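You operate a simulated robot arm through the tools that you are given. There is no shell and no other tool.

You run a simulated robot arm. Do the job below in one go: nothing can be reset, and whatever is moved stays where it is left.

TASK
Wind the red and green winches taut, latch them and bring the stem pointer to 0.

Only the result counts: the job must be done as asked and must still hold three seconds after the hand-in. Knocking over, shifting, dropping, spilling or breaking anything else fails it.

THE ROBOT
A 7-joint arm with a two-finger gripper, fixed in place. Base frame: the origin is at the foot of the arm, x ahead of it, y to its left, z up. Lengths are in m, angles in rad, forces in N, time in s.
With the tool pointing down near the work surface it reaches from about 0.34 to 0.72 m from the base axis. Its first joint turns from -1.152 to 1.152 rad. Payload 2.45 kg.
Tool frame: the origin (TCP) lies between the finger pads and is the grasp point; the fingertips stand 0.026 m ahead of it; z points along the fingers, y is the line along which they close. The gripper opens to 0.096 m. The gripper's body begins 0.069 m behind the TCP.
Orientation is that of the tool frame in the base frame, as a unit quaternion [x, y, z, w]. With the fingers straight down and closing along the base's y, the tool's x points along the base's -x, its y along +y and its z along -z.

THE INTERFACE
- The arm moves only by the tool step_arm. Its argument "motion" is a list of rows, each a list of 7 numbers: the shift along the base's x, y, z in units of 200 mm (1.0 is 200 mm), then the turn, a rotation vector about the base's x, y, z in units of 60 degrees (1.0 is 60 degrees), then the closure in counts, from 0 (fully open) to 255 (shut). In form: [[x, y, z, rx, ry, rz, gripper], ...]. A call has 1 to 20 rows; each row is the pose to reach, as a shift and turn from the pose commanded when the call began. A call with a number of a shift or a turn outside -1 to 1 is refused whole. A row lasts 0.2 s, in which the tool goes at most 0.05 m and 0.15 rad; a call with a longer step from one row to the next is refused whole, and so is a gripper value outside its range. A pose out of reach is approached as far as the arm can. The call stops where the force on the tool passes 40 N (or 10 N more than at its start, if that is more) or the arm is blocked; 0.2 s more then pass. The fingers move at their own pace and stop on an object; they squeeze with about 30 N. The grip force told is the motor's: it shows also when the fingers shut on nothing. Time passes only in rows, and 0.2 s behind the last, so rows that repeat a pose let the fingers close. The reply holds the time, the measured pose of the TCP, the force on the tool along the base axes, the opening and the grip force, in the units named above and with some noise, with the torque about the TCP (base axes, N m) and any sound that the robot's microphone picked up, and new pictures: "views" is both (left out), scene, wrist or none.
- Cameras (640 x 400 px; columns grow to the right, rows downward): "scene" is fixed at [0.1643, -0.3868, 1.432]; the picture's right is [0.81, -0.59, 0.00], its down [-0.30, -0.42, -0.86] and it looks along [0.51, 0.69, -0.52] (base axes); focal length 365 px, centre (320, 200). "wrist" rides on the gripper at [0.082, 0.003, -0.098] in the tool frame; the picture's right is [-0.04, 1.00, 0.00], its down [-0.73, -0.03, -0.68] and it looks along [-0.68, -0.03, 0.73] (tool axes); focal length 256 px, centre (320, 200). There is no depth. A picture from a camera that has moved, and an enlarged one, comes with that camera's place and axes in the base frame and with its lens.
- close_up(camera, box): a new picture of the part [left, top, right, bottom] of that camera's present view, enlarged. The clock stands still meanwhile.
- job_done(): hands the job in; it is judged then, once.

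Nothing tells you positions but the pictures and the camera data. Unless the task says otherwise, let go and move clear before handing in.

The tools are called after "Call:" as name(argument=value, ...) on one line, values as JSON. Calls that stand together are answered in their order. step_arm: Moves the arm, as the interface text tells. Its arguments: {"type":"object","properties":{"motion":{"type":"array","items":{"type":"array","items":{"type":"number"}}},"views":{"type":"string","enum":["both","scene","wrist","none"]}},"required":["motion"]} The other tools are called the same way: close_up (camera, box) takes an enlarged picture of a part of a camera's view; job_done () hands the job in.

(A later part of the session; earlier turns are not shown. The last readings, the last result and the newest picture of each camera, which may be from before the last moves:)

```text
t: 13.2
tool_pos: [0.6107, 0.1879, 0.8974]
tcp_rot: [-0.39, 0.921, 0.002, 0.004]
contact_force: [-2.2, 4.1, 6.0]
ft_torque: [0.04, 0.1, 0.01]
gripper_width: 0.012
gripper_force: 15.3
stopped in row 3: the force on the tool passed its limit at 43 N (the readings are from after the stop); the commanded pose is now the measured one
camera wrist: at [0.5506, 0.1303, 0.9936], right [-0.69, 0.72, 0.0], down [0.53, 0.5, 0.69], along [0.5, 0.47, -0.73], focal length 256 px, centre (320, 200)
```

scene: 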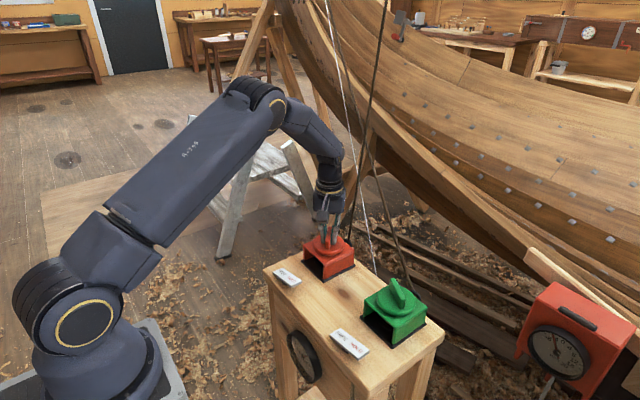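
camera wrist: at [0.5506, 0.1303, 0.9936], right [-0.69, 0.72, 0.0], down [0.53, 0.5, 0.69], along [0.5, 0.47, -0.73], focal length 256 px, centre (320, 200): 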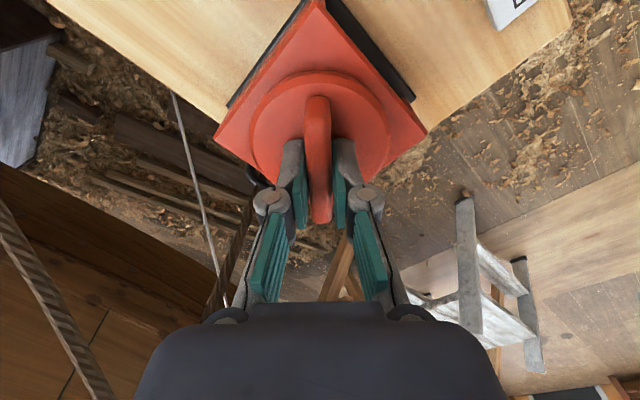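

The fingers hold the ridge (width 12 mm). I'll do a small clockwise test turn and watch the torque and sound.

Call:
step_arm(motion=[[0, 0, 0, 0, 0, -0.08, 255], [0, 0, 0, 0, 0, -0.16, 255], [0, 0, 0, 0, 0, -0.24, 255]], views="both")

```text
t: 14.0
tool_pos: [0.6113, 0.1877, 0.8967]
tcp_rot: [-0.272, 0.962, 0.002, 0.005]
contact_force: [0.8, 9.5, 4.2]
ft_torque: [0.19, 0.05, 0.13]
gripper_width: 0.0119
gripper_force: 38.5
camera wrist: at [0.5387, 0.1463, 0.9936], right [-0.49, 0.87, 0.0], down [0.64, 0.35, 0.69], along [0.6, 0.33, -0.73], focal length 256 px, centre (320, 200)
```

scene: 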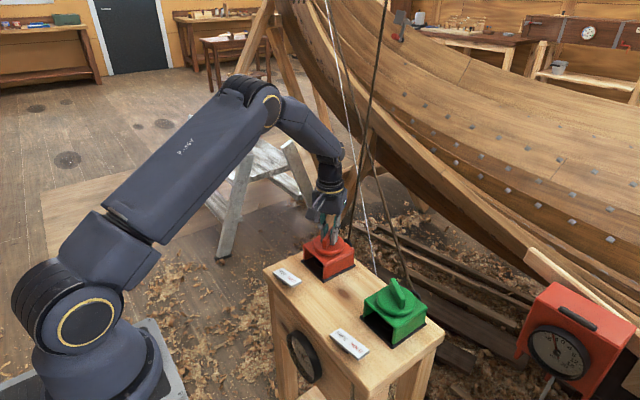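
wrist: 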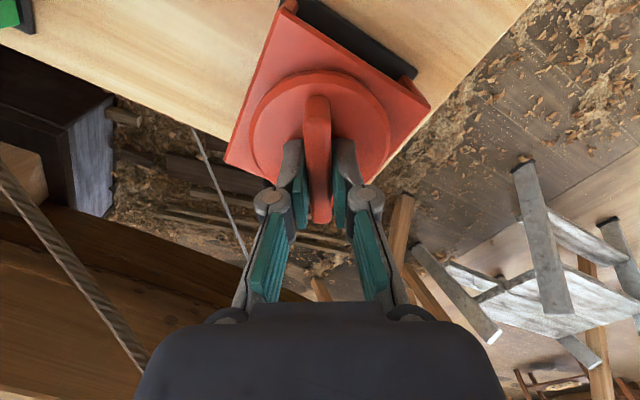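

Call:
step_arm(motion=[[0, 0.005, 0, 0, 0, -0.12, 255], [0, 0.01, 0, 0, 0, -0.24, 255], [0, 0.01, 0, 0, 0, -0.36, 255], [0, 0.01, 0, 0, 0, -0.48, 255], [0, 0.01, 0, 0, 0, -0.6, 255]], views="both")

Call:
close_up(camera="scene", box=[320, 140, 440, 300])

Call:
close_up(camera="scene", box=[280, 325, 330, 385])

```text
t: 15.2
tool_pos: [0.6129, 0.1837, 0.897]
tcp_rot: [0.041, 0.999, -0.002, 0.004]
contact_force: [-0.7, -14.4, 20.4]
ft_torque: [-0.23, 0.97, 0.2]
gripper_width: 0.0119
gripper_force: 38.0
camera wrist: at [0.5296, 0.1949, 0.9937], right [0.12, 0.99, 0.0], down [0.72, -0.09, 0.68], along [0.68, -0.09, -0.73], focal length 256 px, centre (320, 200)
```

scene: 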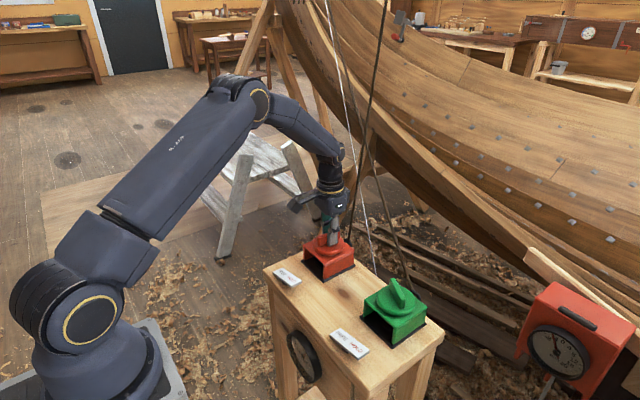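
wrist: 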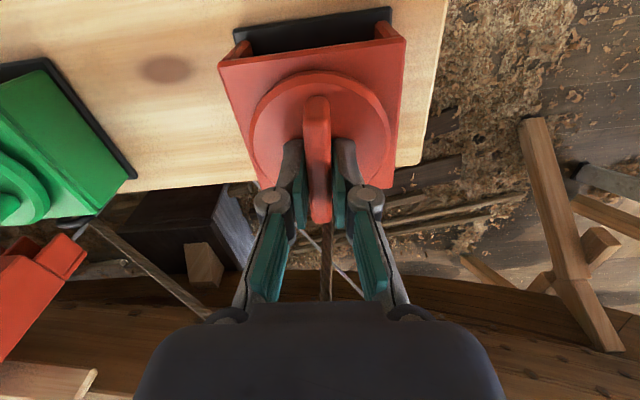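

```text
2.50 times, centred on (380, 220) of scene
camera zoom: at [0.1638, -0.3873, 1.4319], right [0.81, -0.59, 0.0], down [-0.3, -0.42, -0.86], along [0.51, 0.69, -0.52], focal length 912 px, centre (170, 150)
```

zoom: 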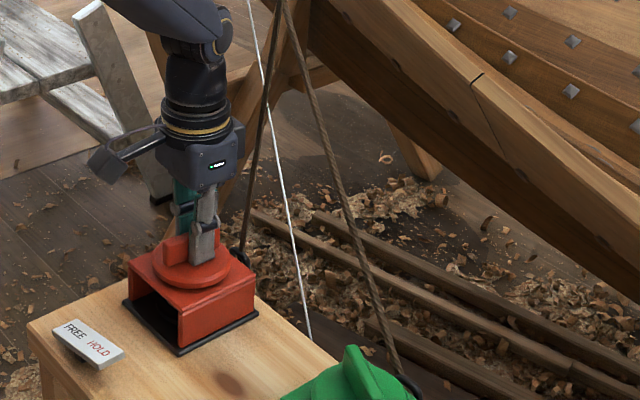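

```text
6.67 times, centred on (305, 355) of scene
camera zoom: at [0.1638, -0.3873, 1.4319], right [0.81, -0.59, 0.0], down [-0.3, -0.42, -0.86], along [0.51, 0.69, -0.52], focal length 2431 px, centre (420, -833)
```

zoom: 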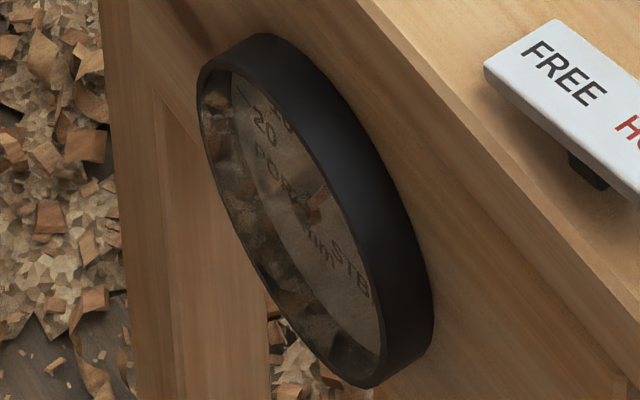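

Call:
close_up(camera="scene", box=[500, 260, 640, 400])

Call:
close_up(camera="scene", box=[296, 340, 321, 370])

Call:
close_up(camera="scene", box=[290, 0, 450, 150])

```text
2.86 times, centred on (570, 330) of scene
camera zoom: at [0.1638, -0.3873, 1.4319], right [0.81, -0.59, 0.0], down [-0.3, -0.42, -0.86], along [0.51, 0.69, -0.52], focal length 1042 px, centre (-394, -171)
```

zoom: 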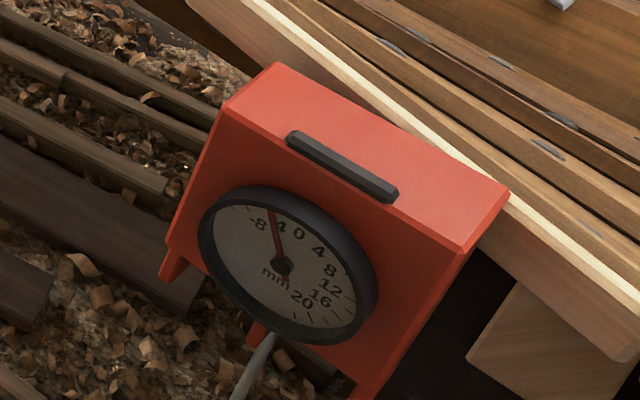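

```text
13.33 times, centred on (308, 355) of scene
camera zoom: at [0.1638, -0.3873, 1.4319], right [0.81, -0.59, 0.0], down [-0.3, -0.42, -0.86], along [0.51, 0.69, -0.52], focal length 4862 px, centre (473, -1867)
```

zoom: 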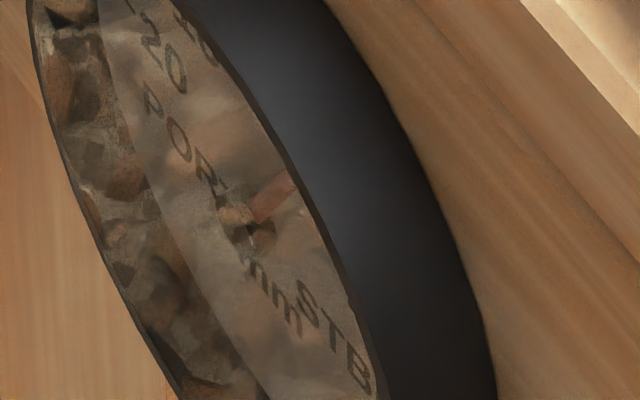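

```text
2.67 times, centred on (370, 75) of scene
camera zoom: at [0.1638, -0.3873, 1.4319], right [0.81, -0.59, 0.0], down [-0.3, -0.42, -0.86], along [0.51, 0.69, -0.52], focal length 972 px, centre (187, 533)
```

zoom: 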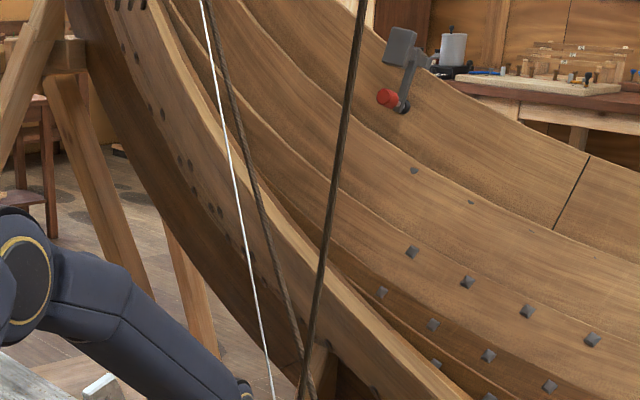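

Turning clockwise gives a light resisting torque, and the needle seems to have moved from about 12 toward about 8 STBD, so this looks like winding. I'll release the knob to see whether it holds or runs back.

Call:
step_arm(motion=[[0, 0, 0, 0, 0, 0, 200], [0, 0, 0, 0, 0, 0, 150], [0, 0, 0, 0, 0, 0, 130], [0, 0, 0, 0, 0, 0, 130]], views="both")

Call:
close_up(camera="scene", box=[296, 340, 321, 370])

Call:
close_up(camera="wrist", box=[210, 60, 430, 240])

```text
t: 16.2
tool_pos: [0.6115, 0.1873, 0.8948]
tcp_rot: [0.039, 0.999, -0.001, 0.003]
contact_force: [-1.5, -0.4, 2.3]
ft_torque: [0.09, 0.04, 0.06]
gripper_width: 0.0472
gripper_force: 0.3
camera wrist: at [0.5287, 0.1972, 0.9924], right [0.12, 0.99, 0.0], down [0.73, -0.09, 0.68], along [0.68, -0.08, -0.73], focal length 256 px, centre (320, 200)
```

scene: 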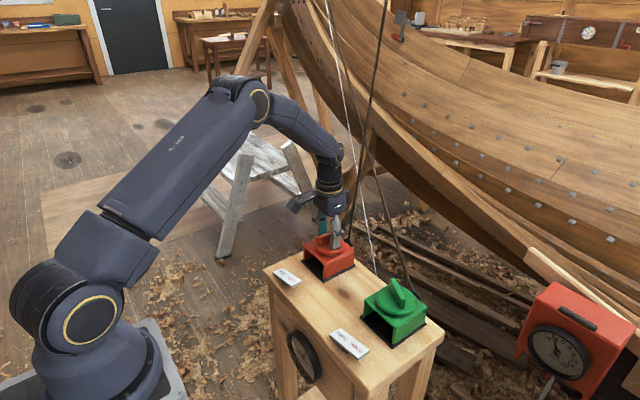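
wrist: 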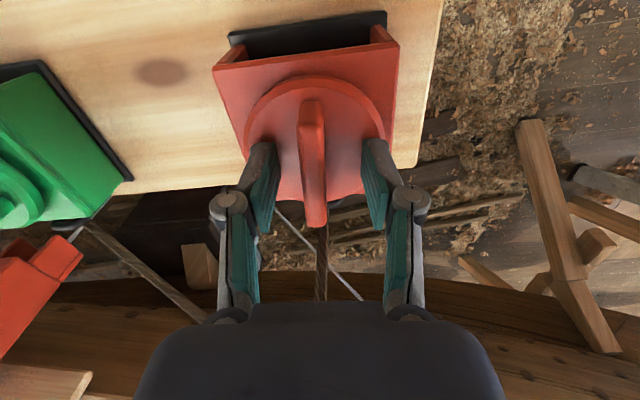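

```text
13.33 times, centred on (308, 355) of scene
camera zoom: at [0.1642, -0.3868, 1.432], right [0.81, -0.59, 0.0], down [-0.3, -0.42, -0.86], along [0.51, 0.69, -0.52], focal length 4862 px, centre (473, -1867)
```

zoom: 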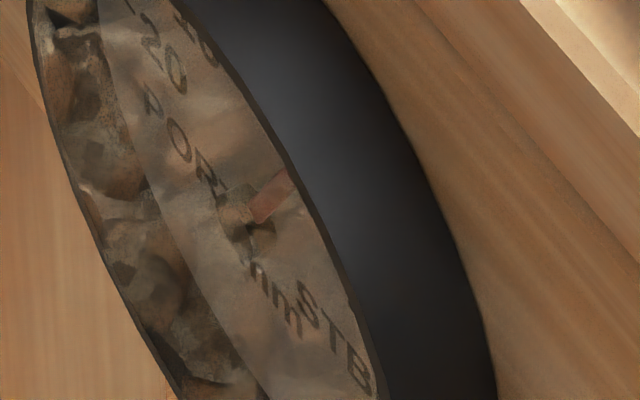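

```text
2.22 times, centred on (320, 150) of wrist
camera zoom: at [0.5287, 0.1972, 0.9924], right [0.12, 0.99, 0.0], down [0.73, -0.09, 0.68], along [0.68, -0.08, -0.73], focal length 569 px, centre (320, 311)
```

zoom: 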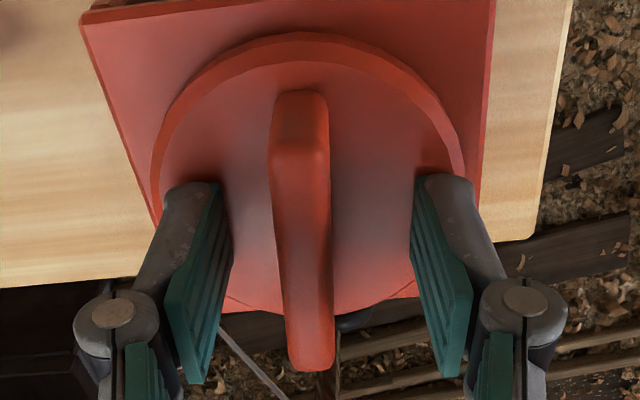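

The knob stays put when released, so the winch holds by friction at this tension. I'll re-centre by about 4 mm in y, regrip and keep winding clockwise.

Call:
step_arm(motion=[[-0.003, -0.02, 0.01, 0, 0, 0, 130], [-0.003, -0.02, 0.01, 0, 0, 0, 190], [-0.003, -0.02, 0.01, 0, 0, 0, 225], [-0.003, -0.02, 0.01, 0, 0, 0, 255], [-0.003, -0.02, 0.01, 0, 0, 0, 255]], views="none")

```text
t: 17.4
tool_pos: [0.6111, 0.1843, 0.898]
tcp_rot: [0.038, 0.999, 0.0, 0.004]
contact_force: [0.6, 6.6, -2.2]
ft_torque: [0.14, -0.25, -0.07]
gripper_width: 0.0119
gripper_force: 39.2
```

Call:
step_arm(motion=[[0, 0, 0, 0, 0, -0.1, 255], [0, 0, 0, 0, 0, -0.2, 255], [0, 0, 0, 0, 0, -0.3, 255], [0, 0, 0, 0, 0, -0.4, 255], [0, 0, 0, 0, 0, -0.5, 255], [0, 0, 0, 0, 0, -0.6, 255]], views="both")

Call:
close_up(camera="scene", box=[296, 340, 321, 370])

```text
t: 18.8
tool_pos: [0.6108, 0.1837, 0.8987]
tcp_rot: [0.347, 0.938, -0.003, 0.004]
contact_force: [-1.5, -0.7, 5.1]
ft_torque: [-0.15, -0.12, 0.25]
gripper_width: 0.0117
gripper_force: 38.8
camera wrist: at [0.5494, 0.2391, 0.9951], right [0.68, 0.73, 0.0], down [0.54, -0.5, 0.68], along [0.5, -0.47, -0.73], focal length 256 px, centre (320, 200)
```

scene: 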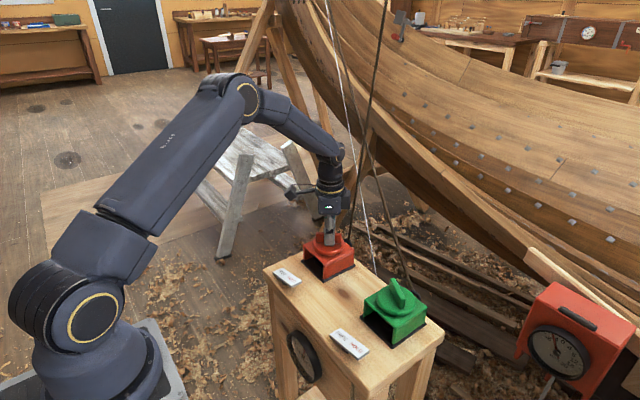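
wrist: 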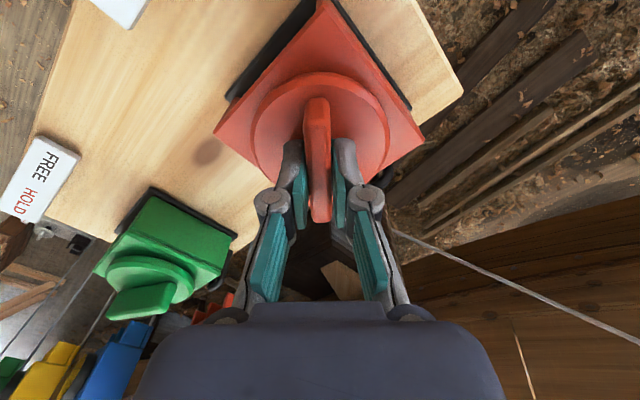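

```text
13.33 times, centred on (308, 355) of scene
camera zoom: at [0.1641, -0.3869, 1.432], right [0.81, -0.59, 0.0], down [-0.3, -0.42, -0.86], along [0.51, 0.69, -0.52], focal length 4862 px, centre (473, -1867)
```

zoom: 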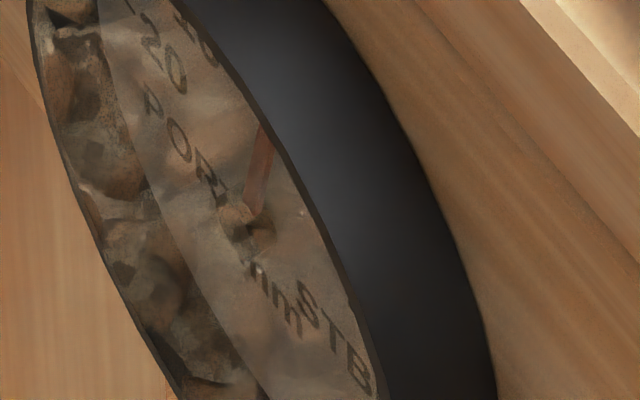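

The needle has moved to about 4 mm STBD, at roughly 0.1 mm of movement per degree of knob turn. I'll keep winding clockwise to carry it past zero toward PORT, so that green can pull it back.

Call:
step_arm(motion=[[0, 0, 0, 0, 0, -0.1, 255], [0, 0, 0, 0, 0, -0.2, 255], [0, 0, 0, 0, 0, -0.3, 255], [0, 0, 0, 0, 0, -0.4, 255], [0, 0, 0, 0, 0, -0.5, 255], [0, 0, 0, 0, 0, -0.6, 255], [0, 0, 0, 0, 0, -0.7, 255], [0, 0, 0, 0, 0, -0.8, 255]], views="both")

Call:
close_up(camera="scene", box=[296, 340, 321, 370])

```text
t: 20.6
tool_pos: [0.6077, 0.1831, 0.8971]
tcp_rot: [0.698, 0.716, -0.005, 0.001]
contact_force: [-24.4, -17.8, 19.4]
ft_torque: [-0.12, 0.61, 0.35]
gripper_width: 0.0119
gripper_force: 38.9
camera wrist: at [0.6098, 0.2647, 0.9948], right [1.0, -0.01, -0.01], down [-0.01, -0.73, 0.69], along [-0.02, -0.69, -0.73], focal length 256 px, centre (320, 200)
```

scene: 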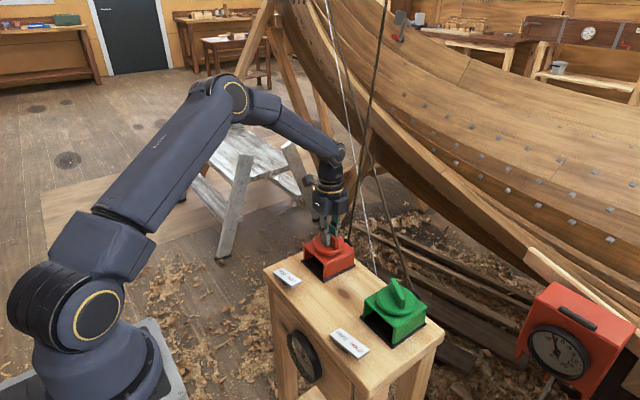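
wrist: 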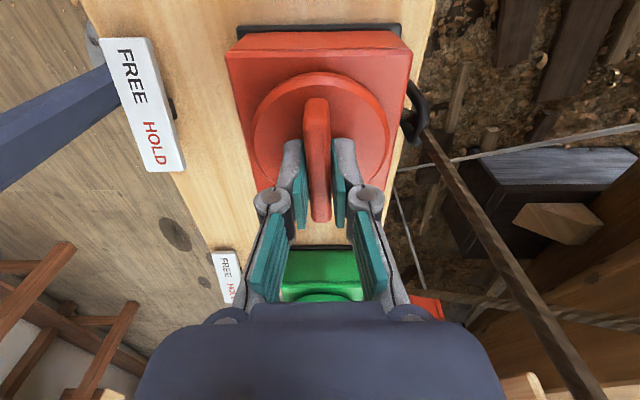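

```text
13.33 times, centred on (308, 355) of scene
camera zoom: at [0.1633, -0.3874, 1.4319], right [0.81, -0.59, 0.0], down [-0.3, -0.42, -0.86], along [0.51, 0.69, -0.52], focal length 4862 px, centre (473, -1867)
```

zoom: 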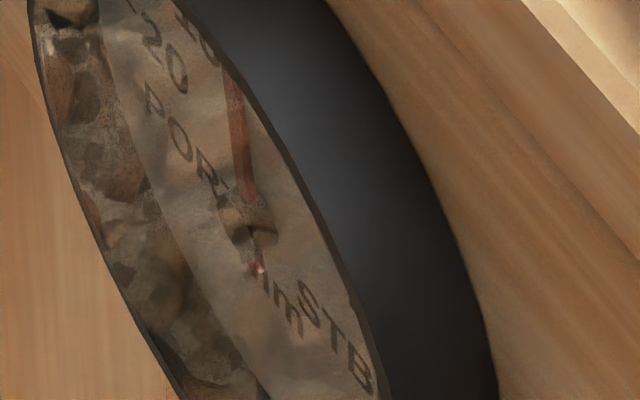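

The needle is now about 1–1.5 mm past zero on the PORT side. I'll release the red knob and check that it still holds.

Call:
step_arm(motion=[[-0.01, 0, 0, 0, 0, 0, 200], [-0.01, 0, 0, 0, 0, 0, 150], [-0.01, 0, 0, 0, 0, 0, 130], [-0.01, 0, 0.1, 0, 0, 0, 130], [-0.01, 0, 0.3, 0, 0, 0, 130]], views="both")

Call:
close_up(camera="scene", box=[296, 340, 321, 370])

Call:
close_up(camera="scene", box=[320, 140, 440, 300])

```text
t: 21.8
tool_pos: [0.6094, 0.1837, 0.9592]
tcp_rot: [0.698, 0.716, -0.002, 0.002]
contact_force: [-0.4, -0.4, 0.2]
ft_torque: [0.0, -0.01, 0.0]
gripper_width: 0.047
gripper_force: 0.1
camera wrist: at [0.6094, 0.2665, 1.0558], right [1.0, -0.01, 0.0], down [-0.01, -0.73, 0.68], along [-0.01, -0.68, -0.73], focal length 256 px, centre (320, 200)
```

scene: 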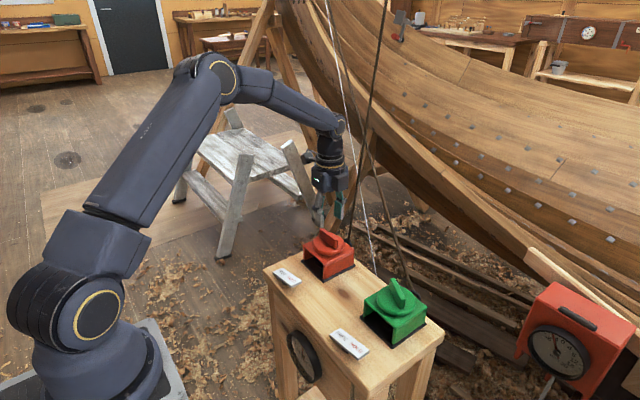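
wrist: 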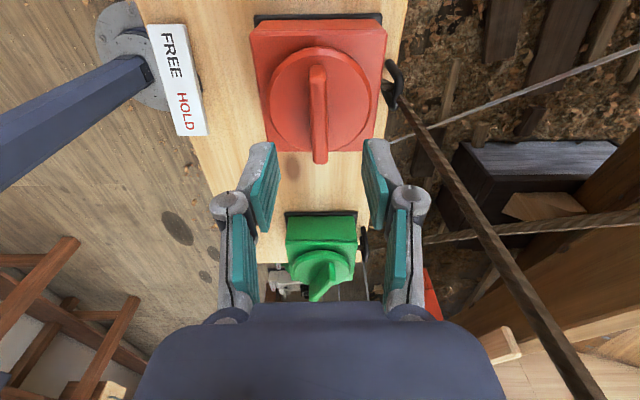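

```text
13.33 times, centred on (308, 355) of scene
camera zoom: at [0.1642, -0.3868, 1.432], right [0.81, -0.59, 0.0], down [-0.3, -0.42, -0.86], along [0.51, 0.69, -0.52], focal length 4862 px, centre (473, -1867)
```

zoom: 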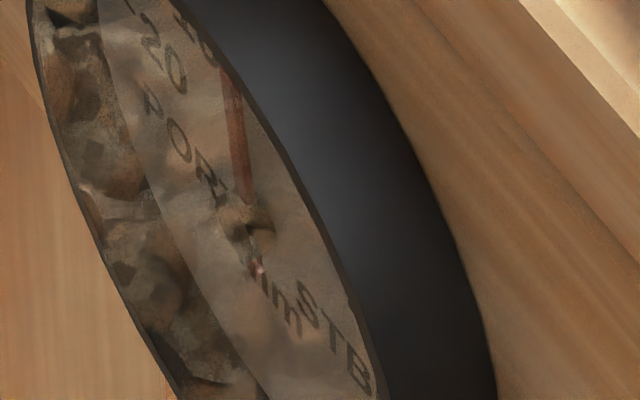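

```text
2.50 times, centred on (380, 220) of scene
camera zoom: at [0.1642, -0.3868, 1.432], right [0.81, -0.59, 0.0], down [-0.3, -0.42, -0.86], along [0.51, 0.69, -0.52], focal length 912 px, centre (170, 150)
```

zoom: 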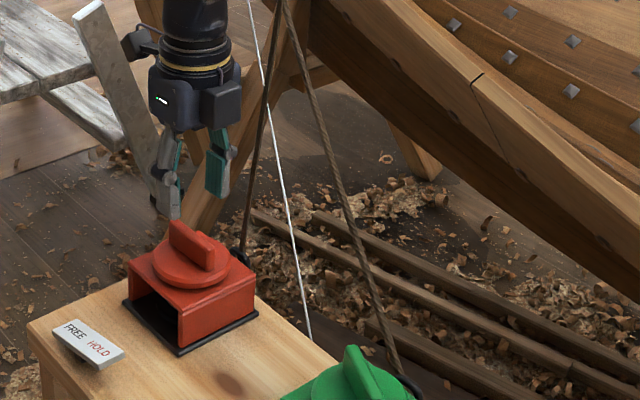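

Red holds without slipping. Now I'll go to the green winch, turning the hand back the safe way (camera on the robot side) to line up with its ridge at about 63°.

Call:
step_arm(motion=[[0, 0, 0.1, 0, 0, 0.14, 130], [0, -0.1, 0.2, 0, 0, 0.28, 130], [0, -0.2, 0.2, 0, 0, 0.42, 130], [0, -0.3, 0.2, 0, 0, 0.56, 130], [0, -0.4, 0.2, 0, 0, 0.7, 130], [0, -0.5, 0.2, 0, 0, 0.84, 130], [0, -0.6, 0.2, 0, 0, 0.98, 130]], views="none")

Call:
step_arm(motion=[[0, -0.08, 0, 0, 0, 0.14, 130], [0, -0.16, 0, 0, 0, 0.28, 130], [0, -0.24, 0, 0, 0, 0.42, 130], [0, -0.32, 0, 0, 0, 0.56, 130], [0, -0.4, 0, 0, 0, 0.7, 130], [0, -0.48, 0, 0, 0, 0.84, 130], [0, -0.54, 0, 0, 0, 0.98, 130]], views="none")

Call:
step_arm(motion=[[0, 0, 0, 0, 0, 0.14, 130], [0, 0, 0, 0, 0, 0.28, 130], [0, 0, 0, 0, 0, 0.42, 130], [0, 0, -0.1, 0, 0, 0.56, 130], [0, 0, -0.15, 0, 0, 0.56, 130]], views="both")

```text
t: 23.4
tool_pos: [0.6081, 0.0641, 0.9977]
tcp_rot: [0.254, 0.967, -0.001, 0.003]
contact_force: [-0.7, 0.5, -0.6]
ft_torque: [0.0, 0.0, -0.02]
gripper_width: 0.0471
gripper_force: 0.0
```

```text
t: 25.0
tool_pos: [0.6078, -0.0431, 0.9976]
tcp_rot: [-0.252, 0.968, 0.001, 0.003]
contact_force: [0.4, 0.9, -1.2]
ft_torque: [0.03, 0.02, 0.01]
gripper_width: 0.0471
gripper_force: 0.0
```

```text
t: 26.2
tool_pos: [0.6079, -0.0435, 0.9665]
tcp_rot: [-0.522, 0.853, 0.002, 0.003]
contact_force: [0.0, -0.1, 0.6]
ft_torque: [0.0, -0.01, 0.02]
gripper_width: 0.0469
gripper_force: 0.1
camera wrist: at [0.5665, -0.1156, 1.0643], right [-0.87, 0.49, 0.0], down [0.36, 0.64, 0.68], along [0.34, 0.6, -0.73], focal length 256 px, centre (320, 200)
```

scene: 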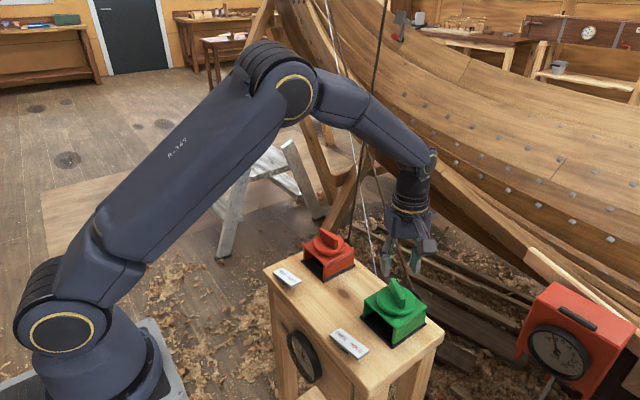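
wrist: 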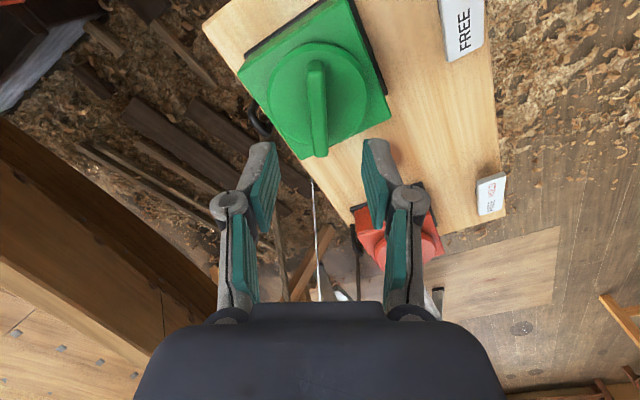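

Call:
close_up(camera="wrist", box=[230, 10, 430, 170])

Call:
close_up(camera="scene", box=[296, 340, 321, 370])

```text
2.50 times, centred on (330, 90) of wrist
camera zoom: at [0.5665, -0.1156, 1.0643], right [-0.87, 0.49, 0.0], down [0.36, 0.64, 0.68], along [0.34, 0.6, -0.73], focal length 640 px, centre (295, 475)
```

zoom: 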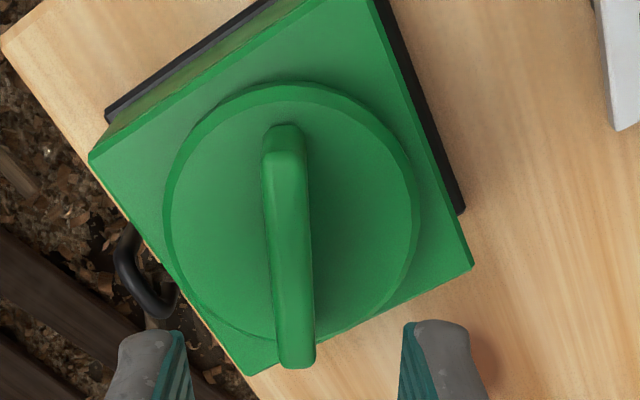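

```text
13.33 times, centred on (308, 355) of scene
camera zoom: at [0.1643, -0.3868, 1.432], right [0.81, -0.59, 0.0], down [-0.3, -0.42, -0.86], along [0.51, 0.69, -0.52], focal length 4862 px, centre (473, -1867)
```

zoom: 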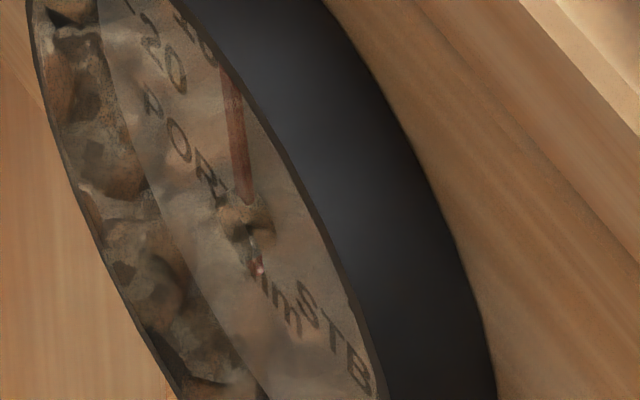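

Red hasn't slipped and the pointer is unchanged. The green knob axis works out at about (0.607, -0.0475), so I'll lower onto its ridge and grip it.

Call:
step_arm(motion=[[-0.004, -0.02, -0.12, 0, 0, 0.015, 130], [-0.004, -0.02, -0.24, 0, 0, 0.015, 130], [-0.004, -0.02, -0.342, 0, 0, 0.015, 130], [-0.004, -0.02, -0.342, 0, 0, 0.015, 190], [-0.004, -0.02, -0.342, 0, 0, 0.015, 225], [-0.004, -0.02, -0.342, 0, 0, 0.015, 255], [-0.004, -0.02, -0.342, 0, 0, 0.015, 255]], views="both")

```text
t: 27.8
tool_pos: [0.6052, -0.0493, 0.899]
tcp_rot: [-0.527, 0.85, 0.002, 0.004]
contact_force: [4.1, -0.9, -5.1]
ft_torque: [-0.05, -0.12, -0.08]
gripper_width: 0.0116
gripper_force: 38.6
camera wrist: at [0.5664, -0.1205, 0.9957], right [-0.88, 0.48, 0.0], down [0.35, 0.64, 0.68], along [0.33, 0.6, -0.73], focal length 256 px, centre (320, 200)
```

scene: 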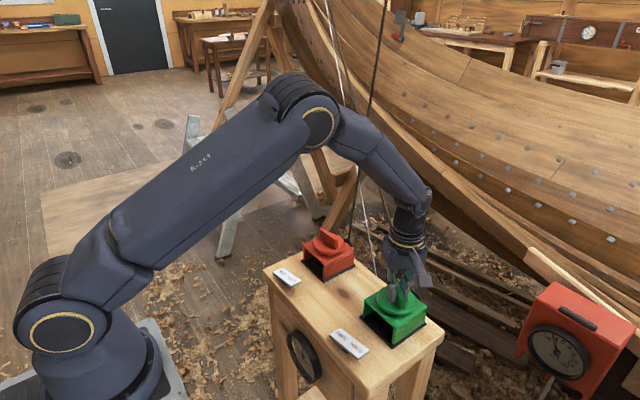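
wrist: 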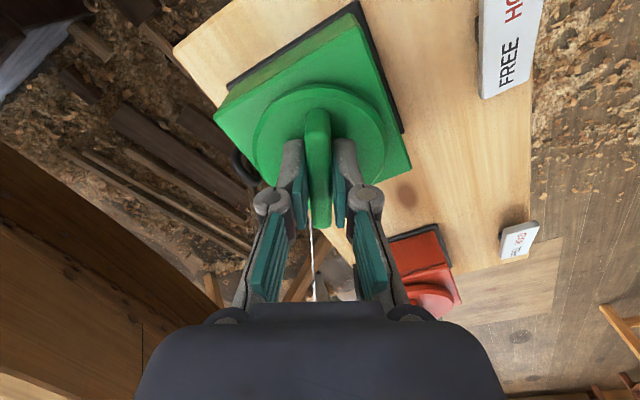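

Green is gripped. I'll try clockwise about 30° first and check the torque and the needle.

Call:
step_arm(motion=[[0, 0, 0, 0, 0, -0.1, 255], [0, 0, 0, 0, 0, -0.2, 255], [0, 0, 0, 0, 0, -0.3, 255], [0, 0, 0, 0, 0, -0.4, 255], [0, 0, 0, 0, 0, -0.5, 255]], views="scene")

Call:
close_up(camera="scene", box=[296, 340, 321, 370])

Call:
close_up(camera="scene", box=[300, 0, 460, 300])

```text
t: 29.0
tool_pos: [0.6058, -0.047, 0.899]
tcp_rot: [-0.289, 0.957, 0.002, 0.0]
contact_force: [-13.6, 7.4, -12.1]
ft_torque: [0.56, -0.17, 0.21]
gripper_width: 0.012
gripper_force: 38.4
```

scene: 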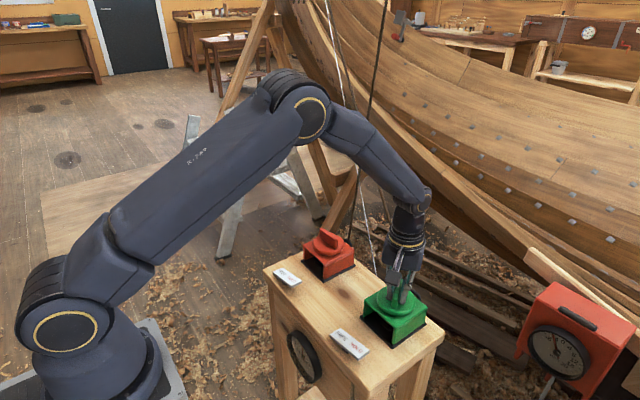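

```text
13.33 times, centred on (308, 355) of scene
camera zoom: at [0.1641, -0.3867, 1.4321], right [0.81, -0.59, 0.0], down [-0.3, -0.42, -0.86], along [0.51, 0.69, -0.52], focal length 4862 px, centre (473, -1867)
```

zoom: 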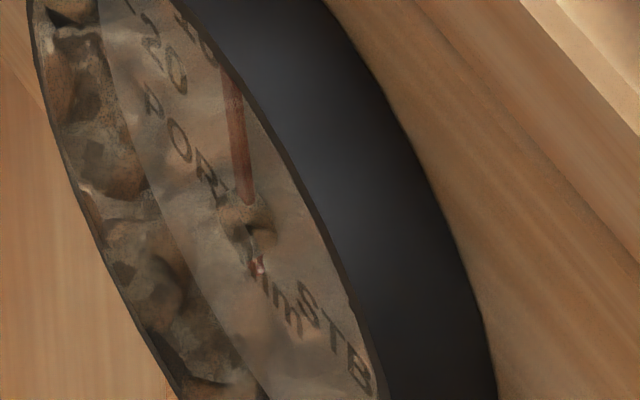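

```text
1.33 times, centred on (380, 150) of scene
camera zoom: at [0.1641, -0.3867, 1.4321], right [0.81, -0.59, 0.0], down [-0.3, -0.42, -0.86], along [0.51, 0.69, -0.52], focal length 486 px, centre (240, 267)
```

zoom: 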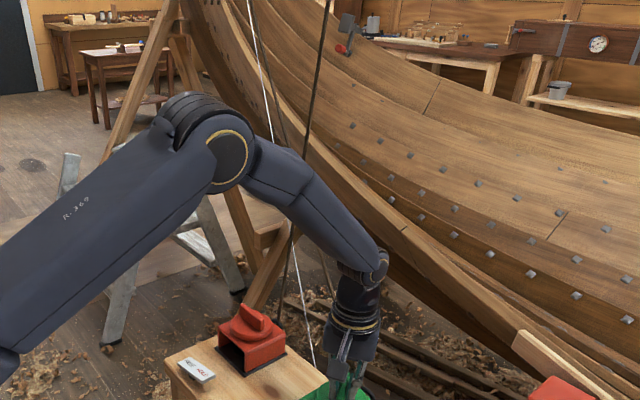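

Call:
step_arm(motion=[[0, 0, 0, 0, 0, -0.1, 255], [0, 0, 0, 0, 0, -0.2, 255], [0, 0, 0, 0, 0, -0.3, 255], [0, 0, 0, 0, 0, -0.4, 255], [0, 0, 0, 0, 0, -0.5, 255], [0, 0, 0, 0, 0, -0.6, 255]], views="scene")

Call:
close_up(camera="scene", box=[296, 340, 321, 370])

Call:
close_up(camera="wrist", box=[0, 0, 640, 400])

```text
t: 30.4
tool_pos: [0.6043, -0.0458, 0.8981]
tcp_rot: [0.02, 1.0, 0.001, 0.0]
contact_force: [-15.4, 21.2, -15.1]
ft_torque: [0.44, 0.34, 0.24]
gripper_width: 0.0116
gripper_force: 38.7
```

scene: 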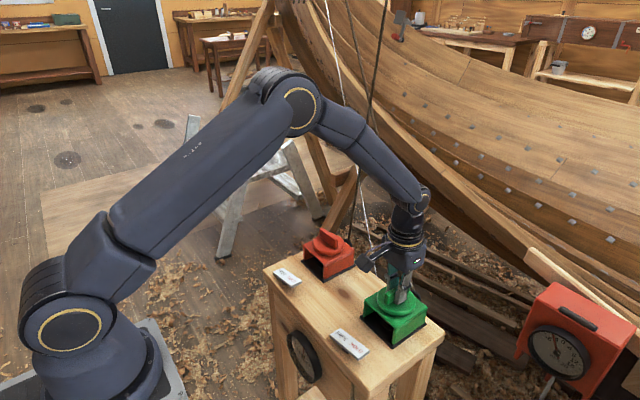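

```text
13.33 times, centred on (308, 355) of scene
camera zoom: at [0.1642, -0.3863, 1.4322], right [0.81, -0.59, 0.0], down [-0.3, -0.42, -0.86], along [0.51, 0.69, -0.52], focal length 4862 px, centre (473, -1867)
```

zoom: 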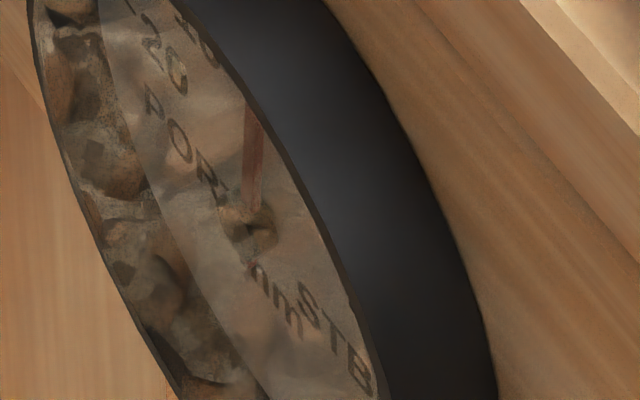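

```text
1.00 times, centred on (320, 200) of wrist (not enlarged: the box is as wide or as high as the picture)
camera zoom: at [0.523, -0.039, 0.9964], right [0.08, 1.0, 0.0], down [0.73, -0.06, 0.68], along [0.68, -0.05, -0.73], focal length 256 px, centre (320, 200)
```

zoom: 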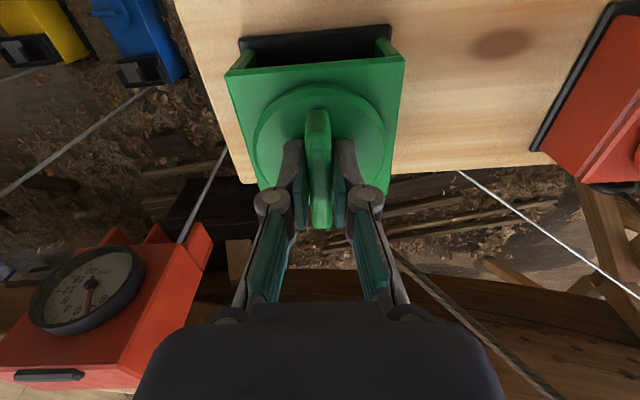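

The needle has swung to about 1 mm STBD, so clockwise also winds green, it is now taut, and it opposes red. I'll release green and check that it holds before adding tension on red.

Call:
step_arm(motion=[[0, 0.01, 0, 0, 0, 0, 200], [0, 0.01, 0, 0, 0, 0, 150], [0, 0.01, 0, 0, 0, 0, 130], [0, 0.01, 0.1, 0, 0, 0, 130], [0, 0.01, 0.3, 0, 0, 0, 130]], views="wrist")

Call:
close_up(camera="scene", box=[296, 340, 321, 370])

Call:
close_up(camera="wrist", box=[230, 10, 430, 170])

```text
t: 31.6
tool_pos: [0.6065, -0.0446, 0.9603]
tcp_rot: [0.021, 1.0, 0.0, 0.003]
contact_force: [-0.3, 0.6, -0.1]
ft_torque: [0.01, -0.02, -0.02]
gripper_width: 0.0473
gripper_force: 0.1
camera wrist: at [0.5237, -0.038, 1.0569], right [0.08, 1.0, 0.0], down [0.73, -0.06, 0.68], along [0.68, -0.06, -0.73], focal length 256 px, centre (320, 200)
```

wrist: 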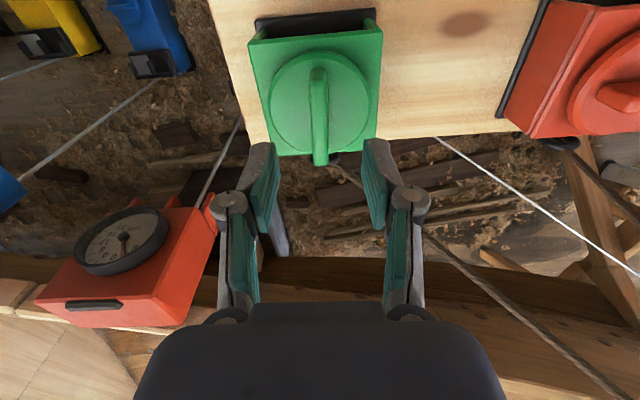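

```text
13.33 times, centred on (308, 355) of scene
camera zoom: at [0.1643, -0.3868, 1.432], right [0.81, -0.59, 0.0], down [-0.3, -0.42, -0.86], along [0.51, 0.69, -0.52], focal length 4862 px, centre (473, -1867)
```

zoom: 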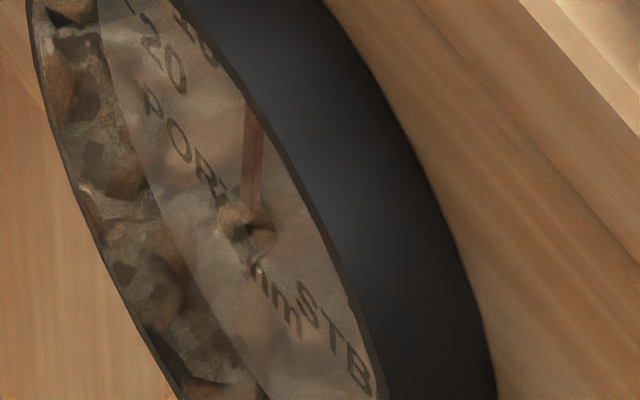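

```text
2.50 times, centred on (330, 90) of wrist
camera zoom: at [0.5237, -0.038, 1.0569], right [0.08, 1.0, 0.0], down [0.73, -0.06, 0.68], along [0.68, -0.06, -0.73], focal length 640 px, centre (295, 475)
```

zoom: 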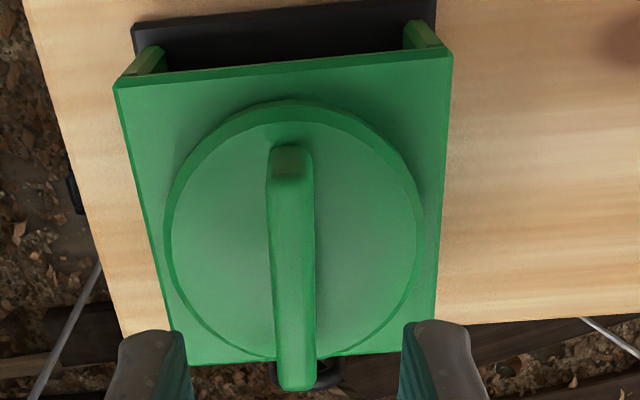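

Green holds at about 1 mm STBD. Now back to red, coming in at yaw +91° so there's clockwise travel to spare.

Call:
step_arm(motion=[[0, 0.1, 0.1, 0, 0, 0.13, 130], [0, 0.2, 0.2, 0, 0, 0.26, 130], [0, 0.3, 0.2, 0, 0, 0.39, 130], [0, 0.4, 0.2, 0, 0, 0.52, 130], [0, 0.5, 0.2, 0, 0, 0.65, 130], [0, 0.6, 0.2, 0, 0, 0.78, 130], [0, 0.7, 0.2, 0, 0, 0.78, 130]], views="none")

Call:
step_arm(motion=[[0, 0.1, 0, 0, 0, 0.13, 130], [0, 0.2, 0, 0, 0, 0.26, 130], [0, 0.3, 0, 0, 0, 0.39, 130], [0, 0.4, 0, 0, 0, 0.52, 130], [0, 0.44, 0, 0, 0, 0.65, 130], [0, 0.44, -0.1, 0, 0, 0.78, 130], [0, 0.44, -0.15, 0, 0, 0.78, 130]], views="both")

Call:
close_up(camera="wrist", box=[230, 10, 430, 170])

```text
t: 33.2
tool_pos: [0.6079, 0.0948, 1.0]
tcp_rot: [-0.379, 0.925, 0.001, 0.003]
contact_force: [-0.3, 0.2, 0.2]
ft_torque: [0.02, 0.02, -0.02]
gripper_width: 0.047
gripper_force: 0.0
```

```text
t: 34.8
tool_pos: [0.6071, 0.1835, 0.9674]
tcp_rot: [0.715, -0.699, -0.002, -0.003]
contact_force: [-0.3, -0.1, 0.5]
ft_torque: [0.05, -0.02, -0.01]
gripper_width: 0.0469
gripper_force: 0.0
camera wrist: at [0.6053, 0.1003, 1.0658], right [-1.0, 0.02, 0.0], down [0.01, 0.73, 0.68], along [0.01, 0.68, -0.73], focal length 256 px, centre (320, 200)
```

scene: 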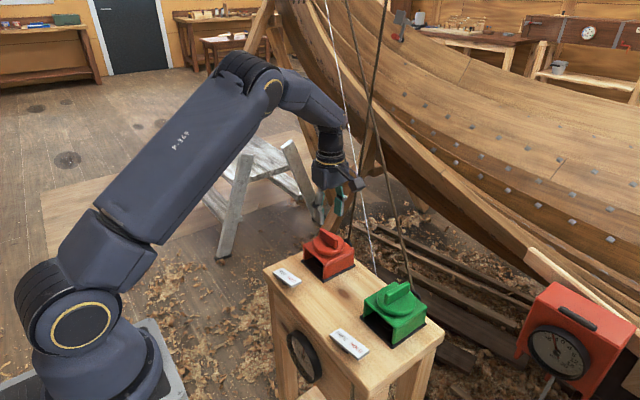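
wrist: 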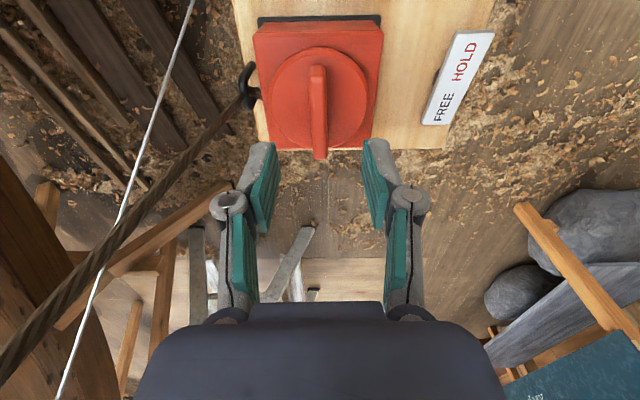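

```text
2.50 times, centred on (330, 90) of wrist
camera zoom: at [0.6053, 0.1003, 1.0658], right [-1.0, 0.02, 0.0], down [0.01, 0.73, 0.68], along [0.01, 0.68, -0.73], focal length 640 px, centre (295, 475)
```

zoom: 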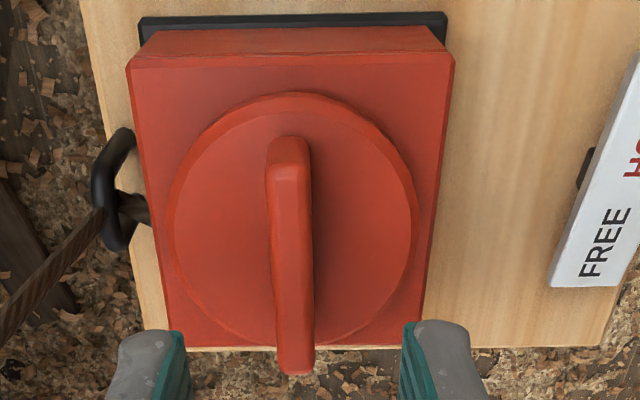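

Lined up with the red ridge. I'll descend and grip, then wind another 45° or so clockwise.

Call:
step_arm(motion=[[0.004, 0, -0.12, 0, 0, 0, 130], [0.004, 0, -0.24, 0, 0, 0, 130], [0.004, 0, -0.345, 0, 0, 0, 130], [0.004, 0, -0.345, 0, 0, 0, 190], [0.004, 0, -0.345, 0, 0, 0, 225], [0.004, 0, -0.345, 0, 0, 0, 255], [0.004, 0, -0.345, 0, 0, 0, 255]], views="none")

Call:
step_arm(motion=[[0, 0, 0, 0, 0, -0.1, 255], [0, 0, 0, 0, 0, -0.2, 255], [0, 0, 0, 0, 0, -0.3, 255], [0, 0, 0, 0, 0, -0.4, 255], [0, 0, 0, 0, 0, -0.5, 255], [0, 0, 0, 0, 0, -0.6, 255], [0, 0, 0, 0, 0, -0.7, 255]], views="both")

Call:
close_up(camera="scene", box=[296, 340, 321, 370])

```text
t: 36.4
tool_pos: [0.6075, 0.1813, 0.8999]
tcp_rot: [0.714, -0.7, -0.003, -0.003]
contact_force: [1.8, 1.6, -4.4]
ft_torque: [0.04, -0.06, 0.12]
gripper_width: 0.0118
gripper_force: 38.2
```

```text
t: 38.0
tool_pos: [0.6065, 0.1836, 0.9002]
tcp_rot: [-0.416, 0.909, 0.002, 0.001]
contact_force: [-19.0, 2.2, -10.7]
ft_torque: [0.69, -0.09, 0.38]
gripper_width: 0.0119
gripper_force: 39.1
camera wrist: at [0.5502, 0.1225, 0.9974], right [-0.73, 0.68, 0.0], down [0.5, 0.53, 0.68], along [0.46, 0.5, -0.73], focal length 256 px, centre (320, 200)
```

scene: 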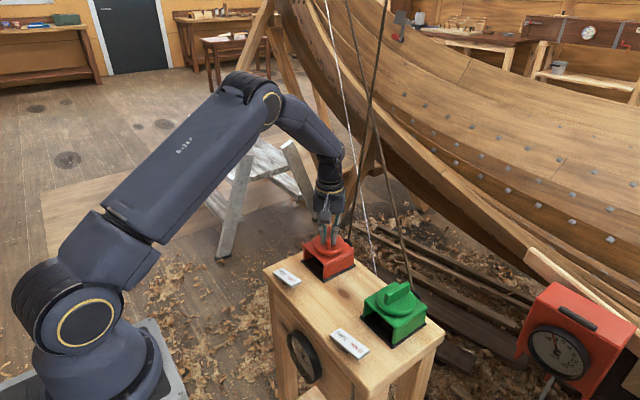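
wrist: 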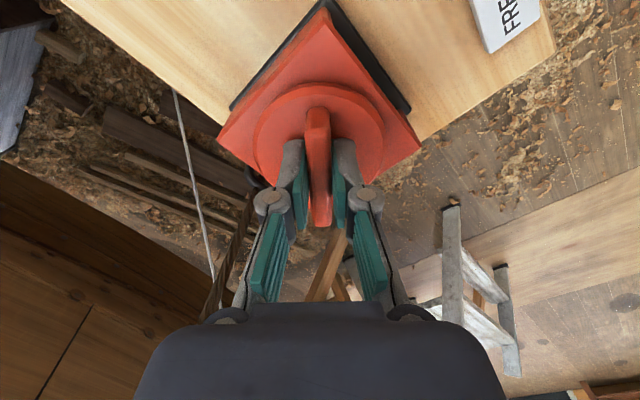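

```text
13.33 times, centred on (308, 355) of scene
camera zoom: at [0.164, -0.3867, 1.4321], right [0.81, -0.59, 0.0], down [-0.3, -0.42, -0.86], along [0.51, 0.69, -0.52], focal length 4862 px, centre (473, -1867)
```

zoom: 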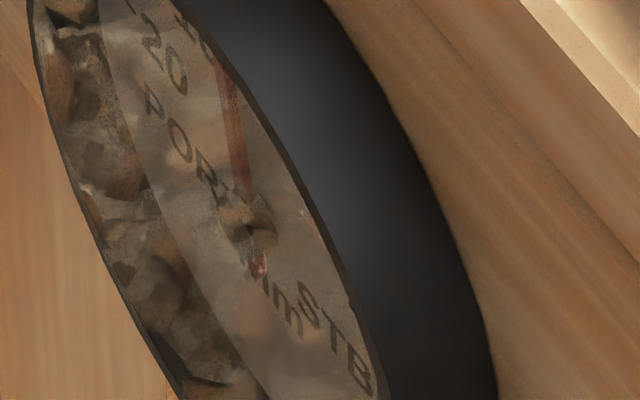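

Call:
step_arm(motion=[[-0.004, 0.004, 0, 0, 0, -0.1, 255], [-0.008, 0.006, 0, 0, 0, -0.2, 255], [-0.008, 0.006, 0, 0, 0, -0.3, 255], [-0.008, 0.006, 0, 0, 0, -0.4, 255], [-0.008, 0.006, 0, 0, 0, -0.45, 255], [-0.008, 0.006, 0, 0, 0, -0.45, 255]], views="none")

Call:
close_up(camera="scene", box=[296, 340, 321, 370])

Call:
step_arm(motion=[[0, 0, 0, 0, 0, 0, 200], [0, 0, 0, 0, 0, 0, 150], [0, 0, 0, 0, 0, 0, 130], [0, 0, 0.1, 0, 0, 0, 130], [0, 0, 0.3, 0, 0, 0, 130]], views="both")

Call:
close_up(camera="scene", box=[296, 340, 321, 370])

```text
t: 39.4
tool_pos: [0.6056, 0.1837, 0.8993]
tcp_rot: [-0.193, 0.981, 0.001, 0.002]
contact_force: [-16.5, 10.2, -15.8]
ft_torque: [0.02, 0.83, 0.18]
gripper_width: 0.0117
gripper_force: 38.6
```

```text
13.33 times, centred on (308, 355) of scene
camera zoom: at [0.1642, -0.3865, 1.4321], right [0.81, -0.59, 0.0], down [-0.3, -0.42, -0.86], along [0.51, 0.69, -0.52], focal length 4862 px, centre (473, -1867)
```

zoom: 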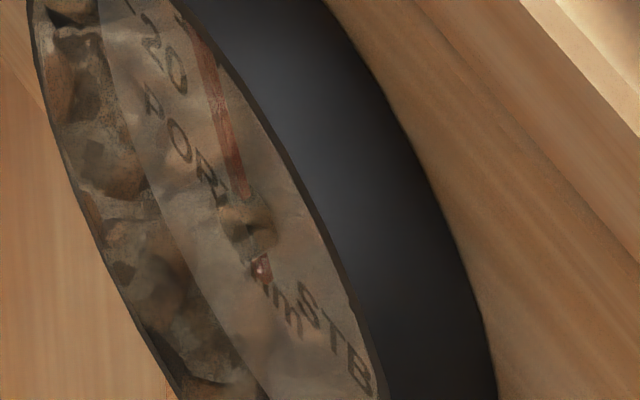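

```text
t: 40.6
tool_pos: [0.608, 0.1817, 0.9601]
tcp_rot: [-0.192, 0.981, 0.0, 0.003]
contact_force: [0.0, -0.3, 0.2]
ft_torque: [0.01, -0.01, 0.01]
gripper_width: 0.0471
gripper_force: 0.1
camera wrist: at [0.5299, 0.1537, 1.0576], right [-0.34, 0.94, 0.0], down [0.69, 0.25, 0.68], along [0.64, 0.23, -0.73], focal length 256 px, centre (320, 200)
```

scene: 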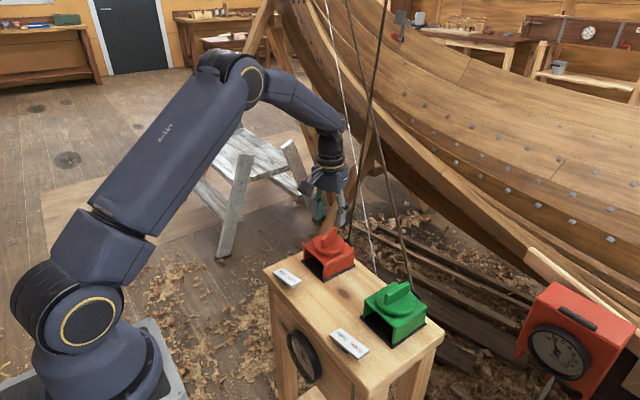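
wrist: 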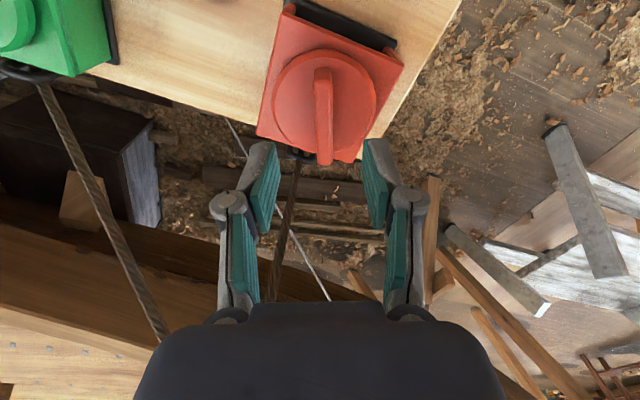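

```text
13.33 times, centred on (308, 355) of scene
camera zoom: at [0.1643, -0.3868, 1.432], right [0.81, -0.59, 0.0], down [-0.3, -0.42, -0.86], along [0.51, 0.69, -0.52], focal length 4862 px, centre (473, -1867)
```

zoom: 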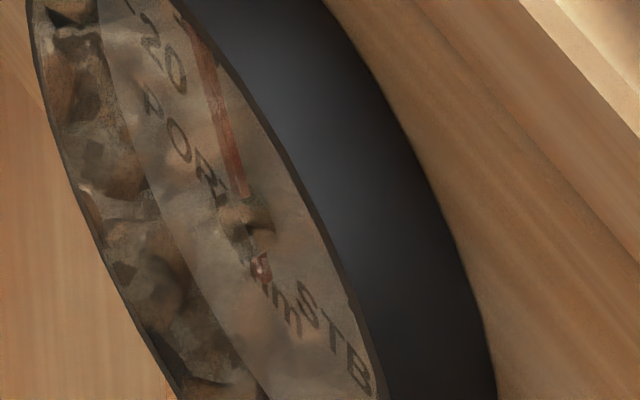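

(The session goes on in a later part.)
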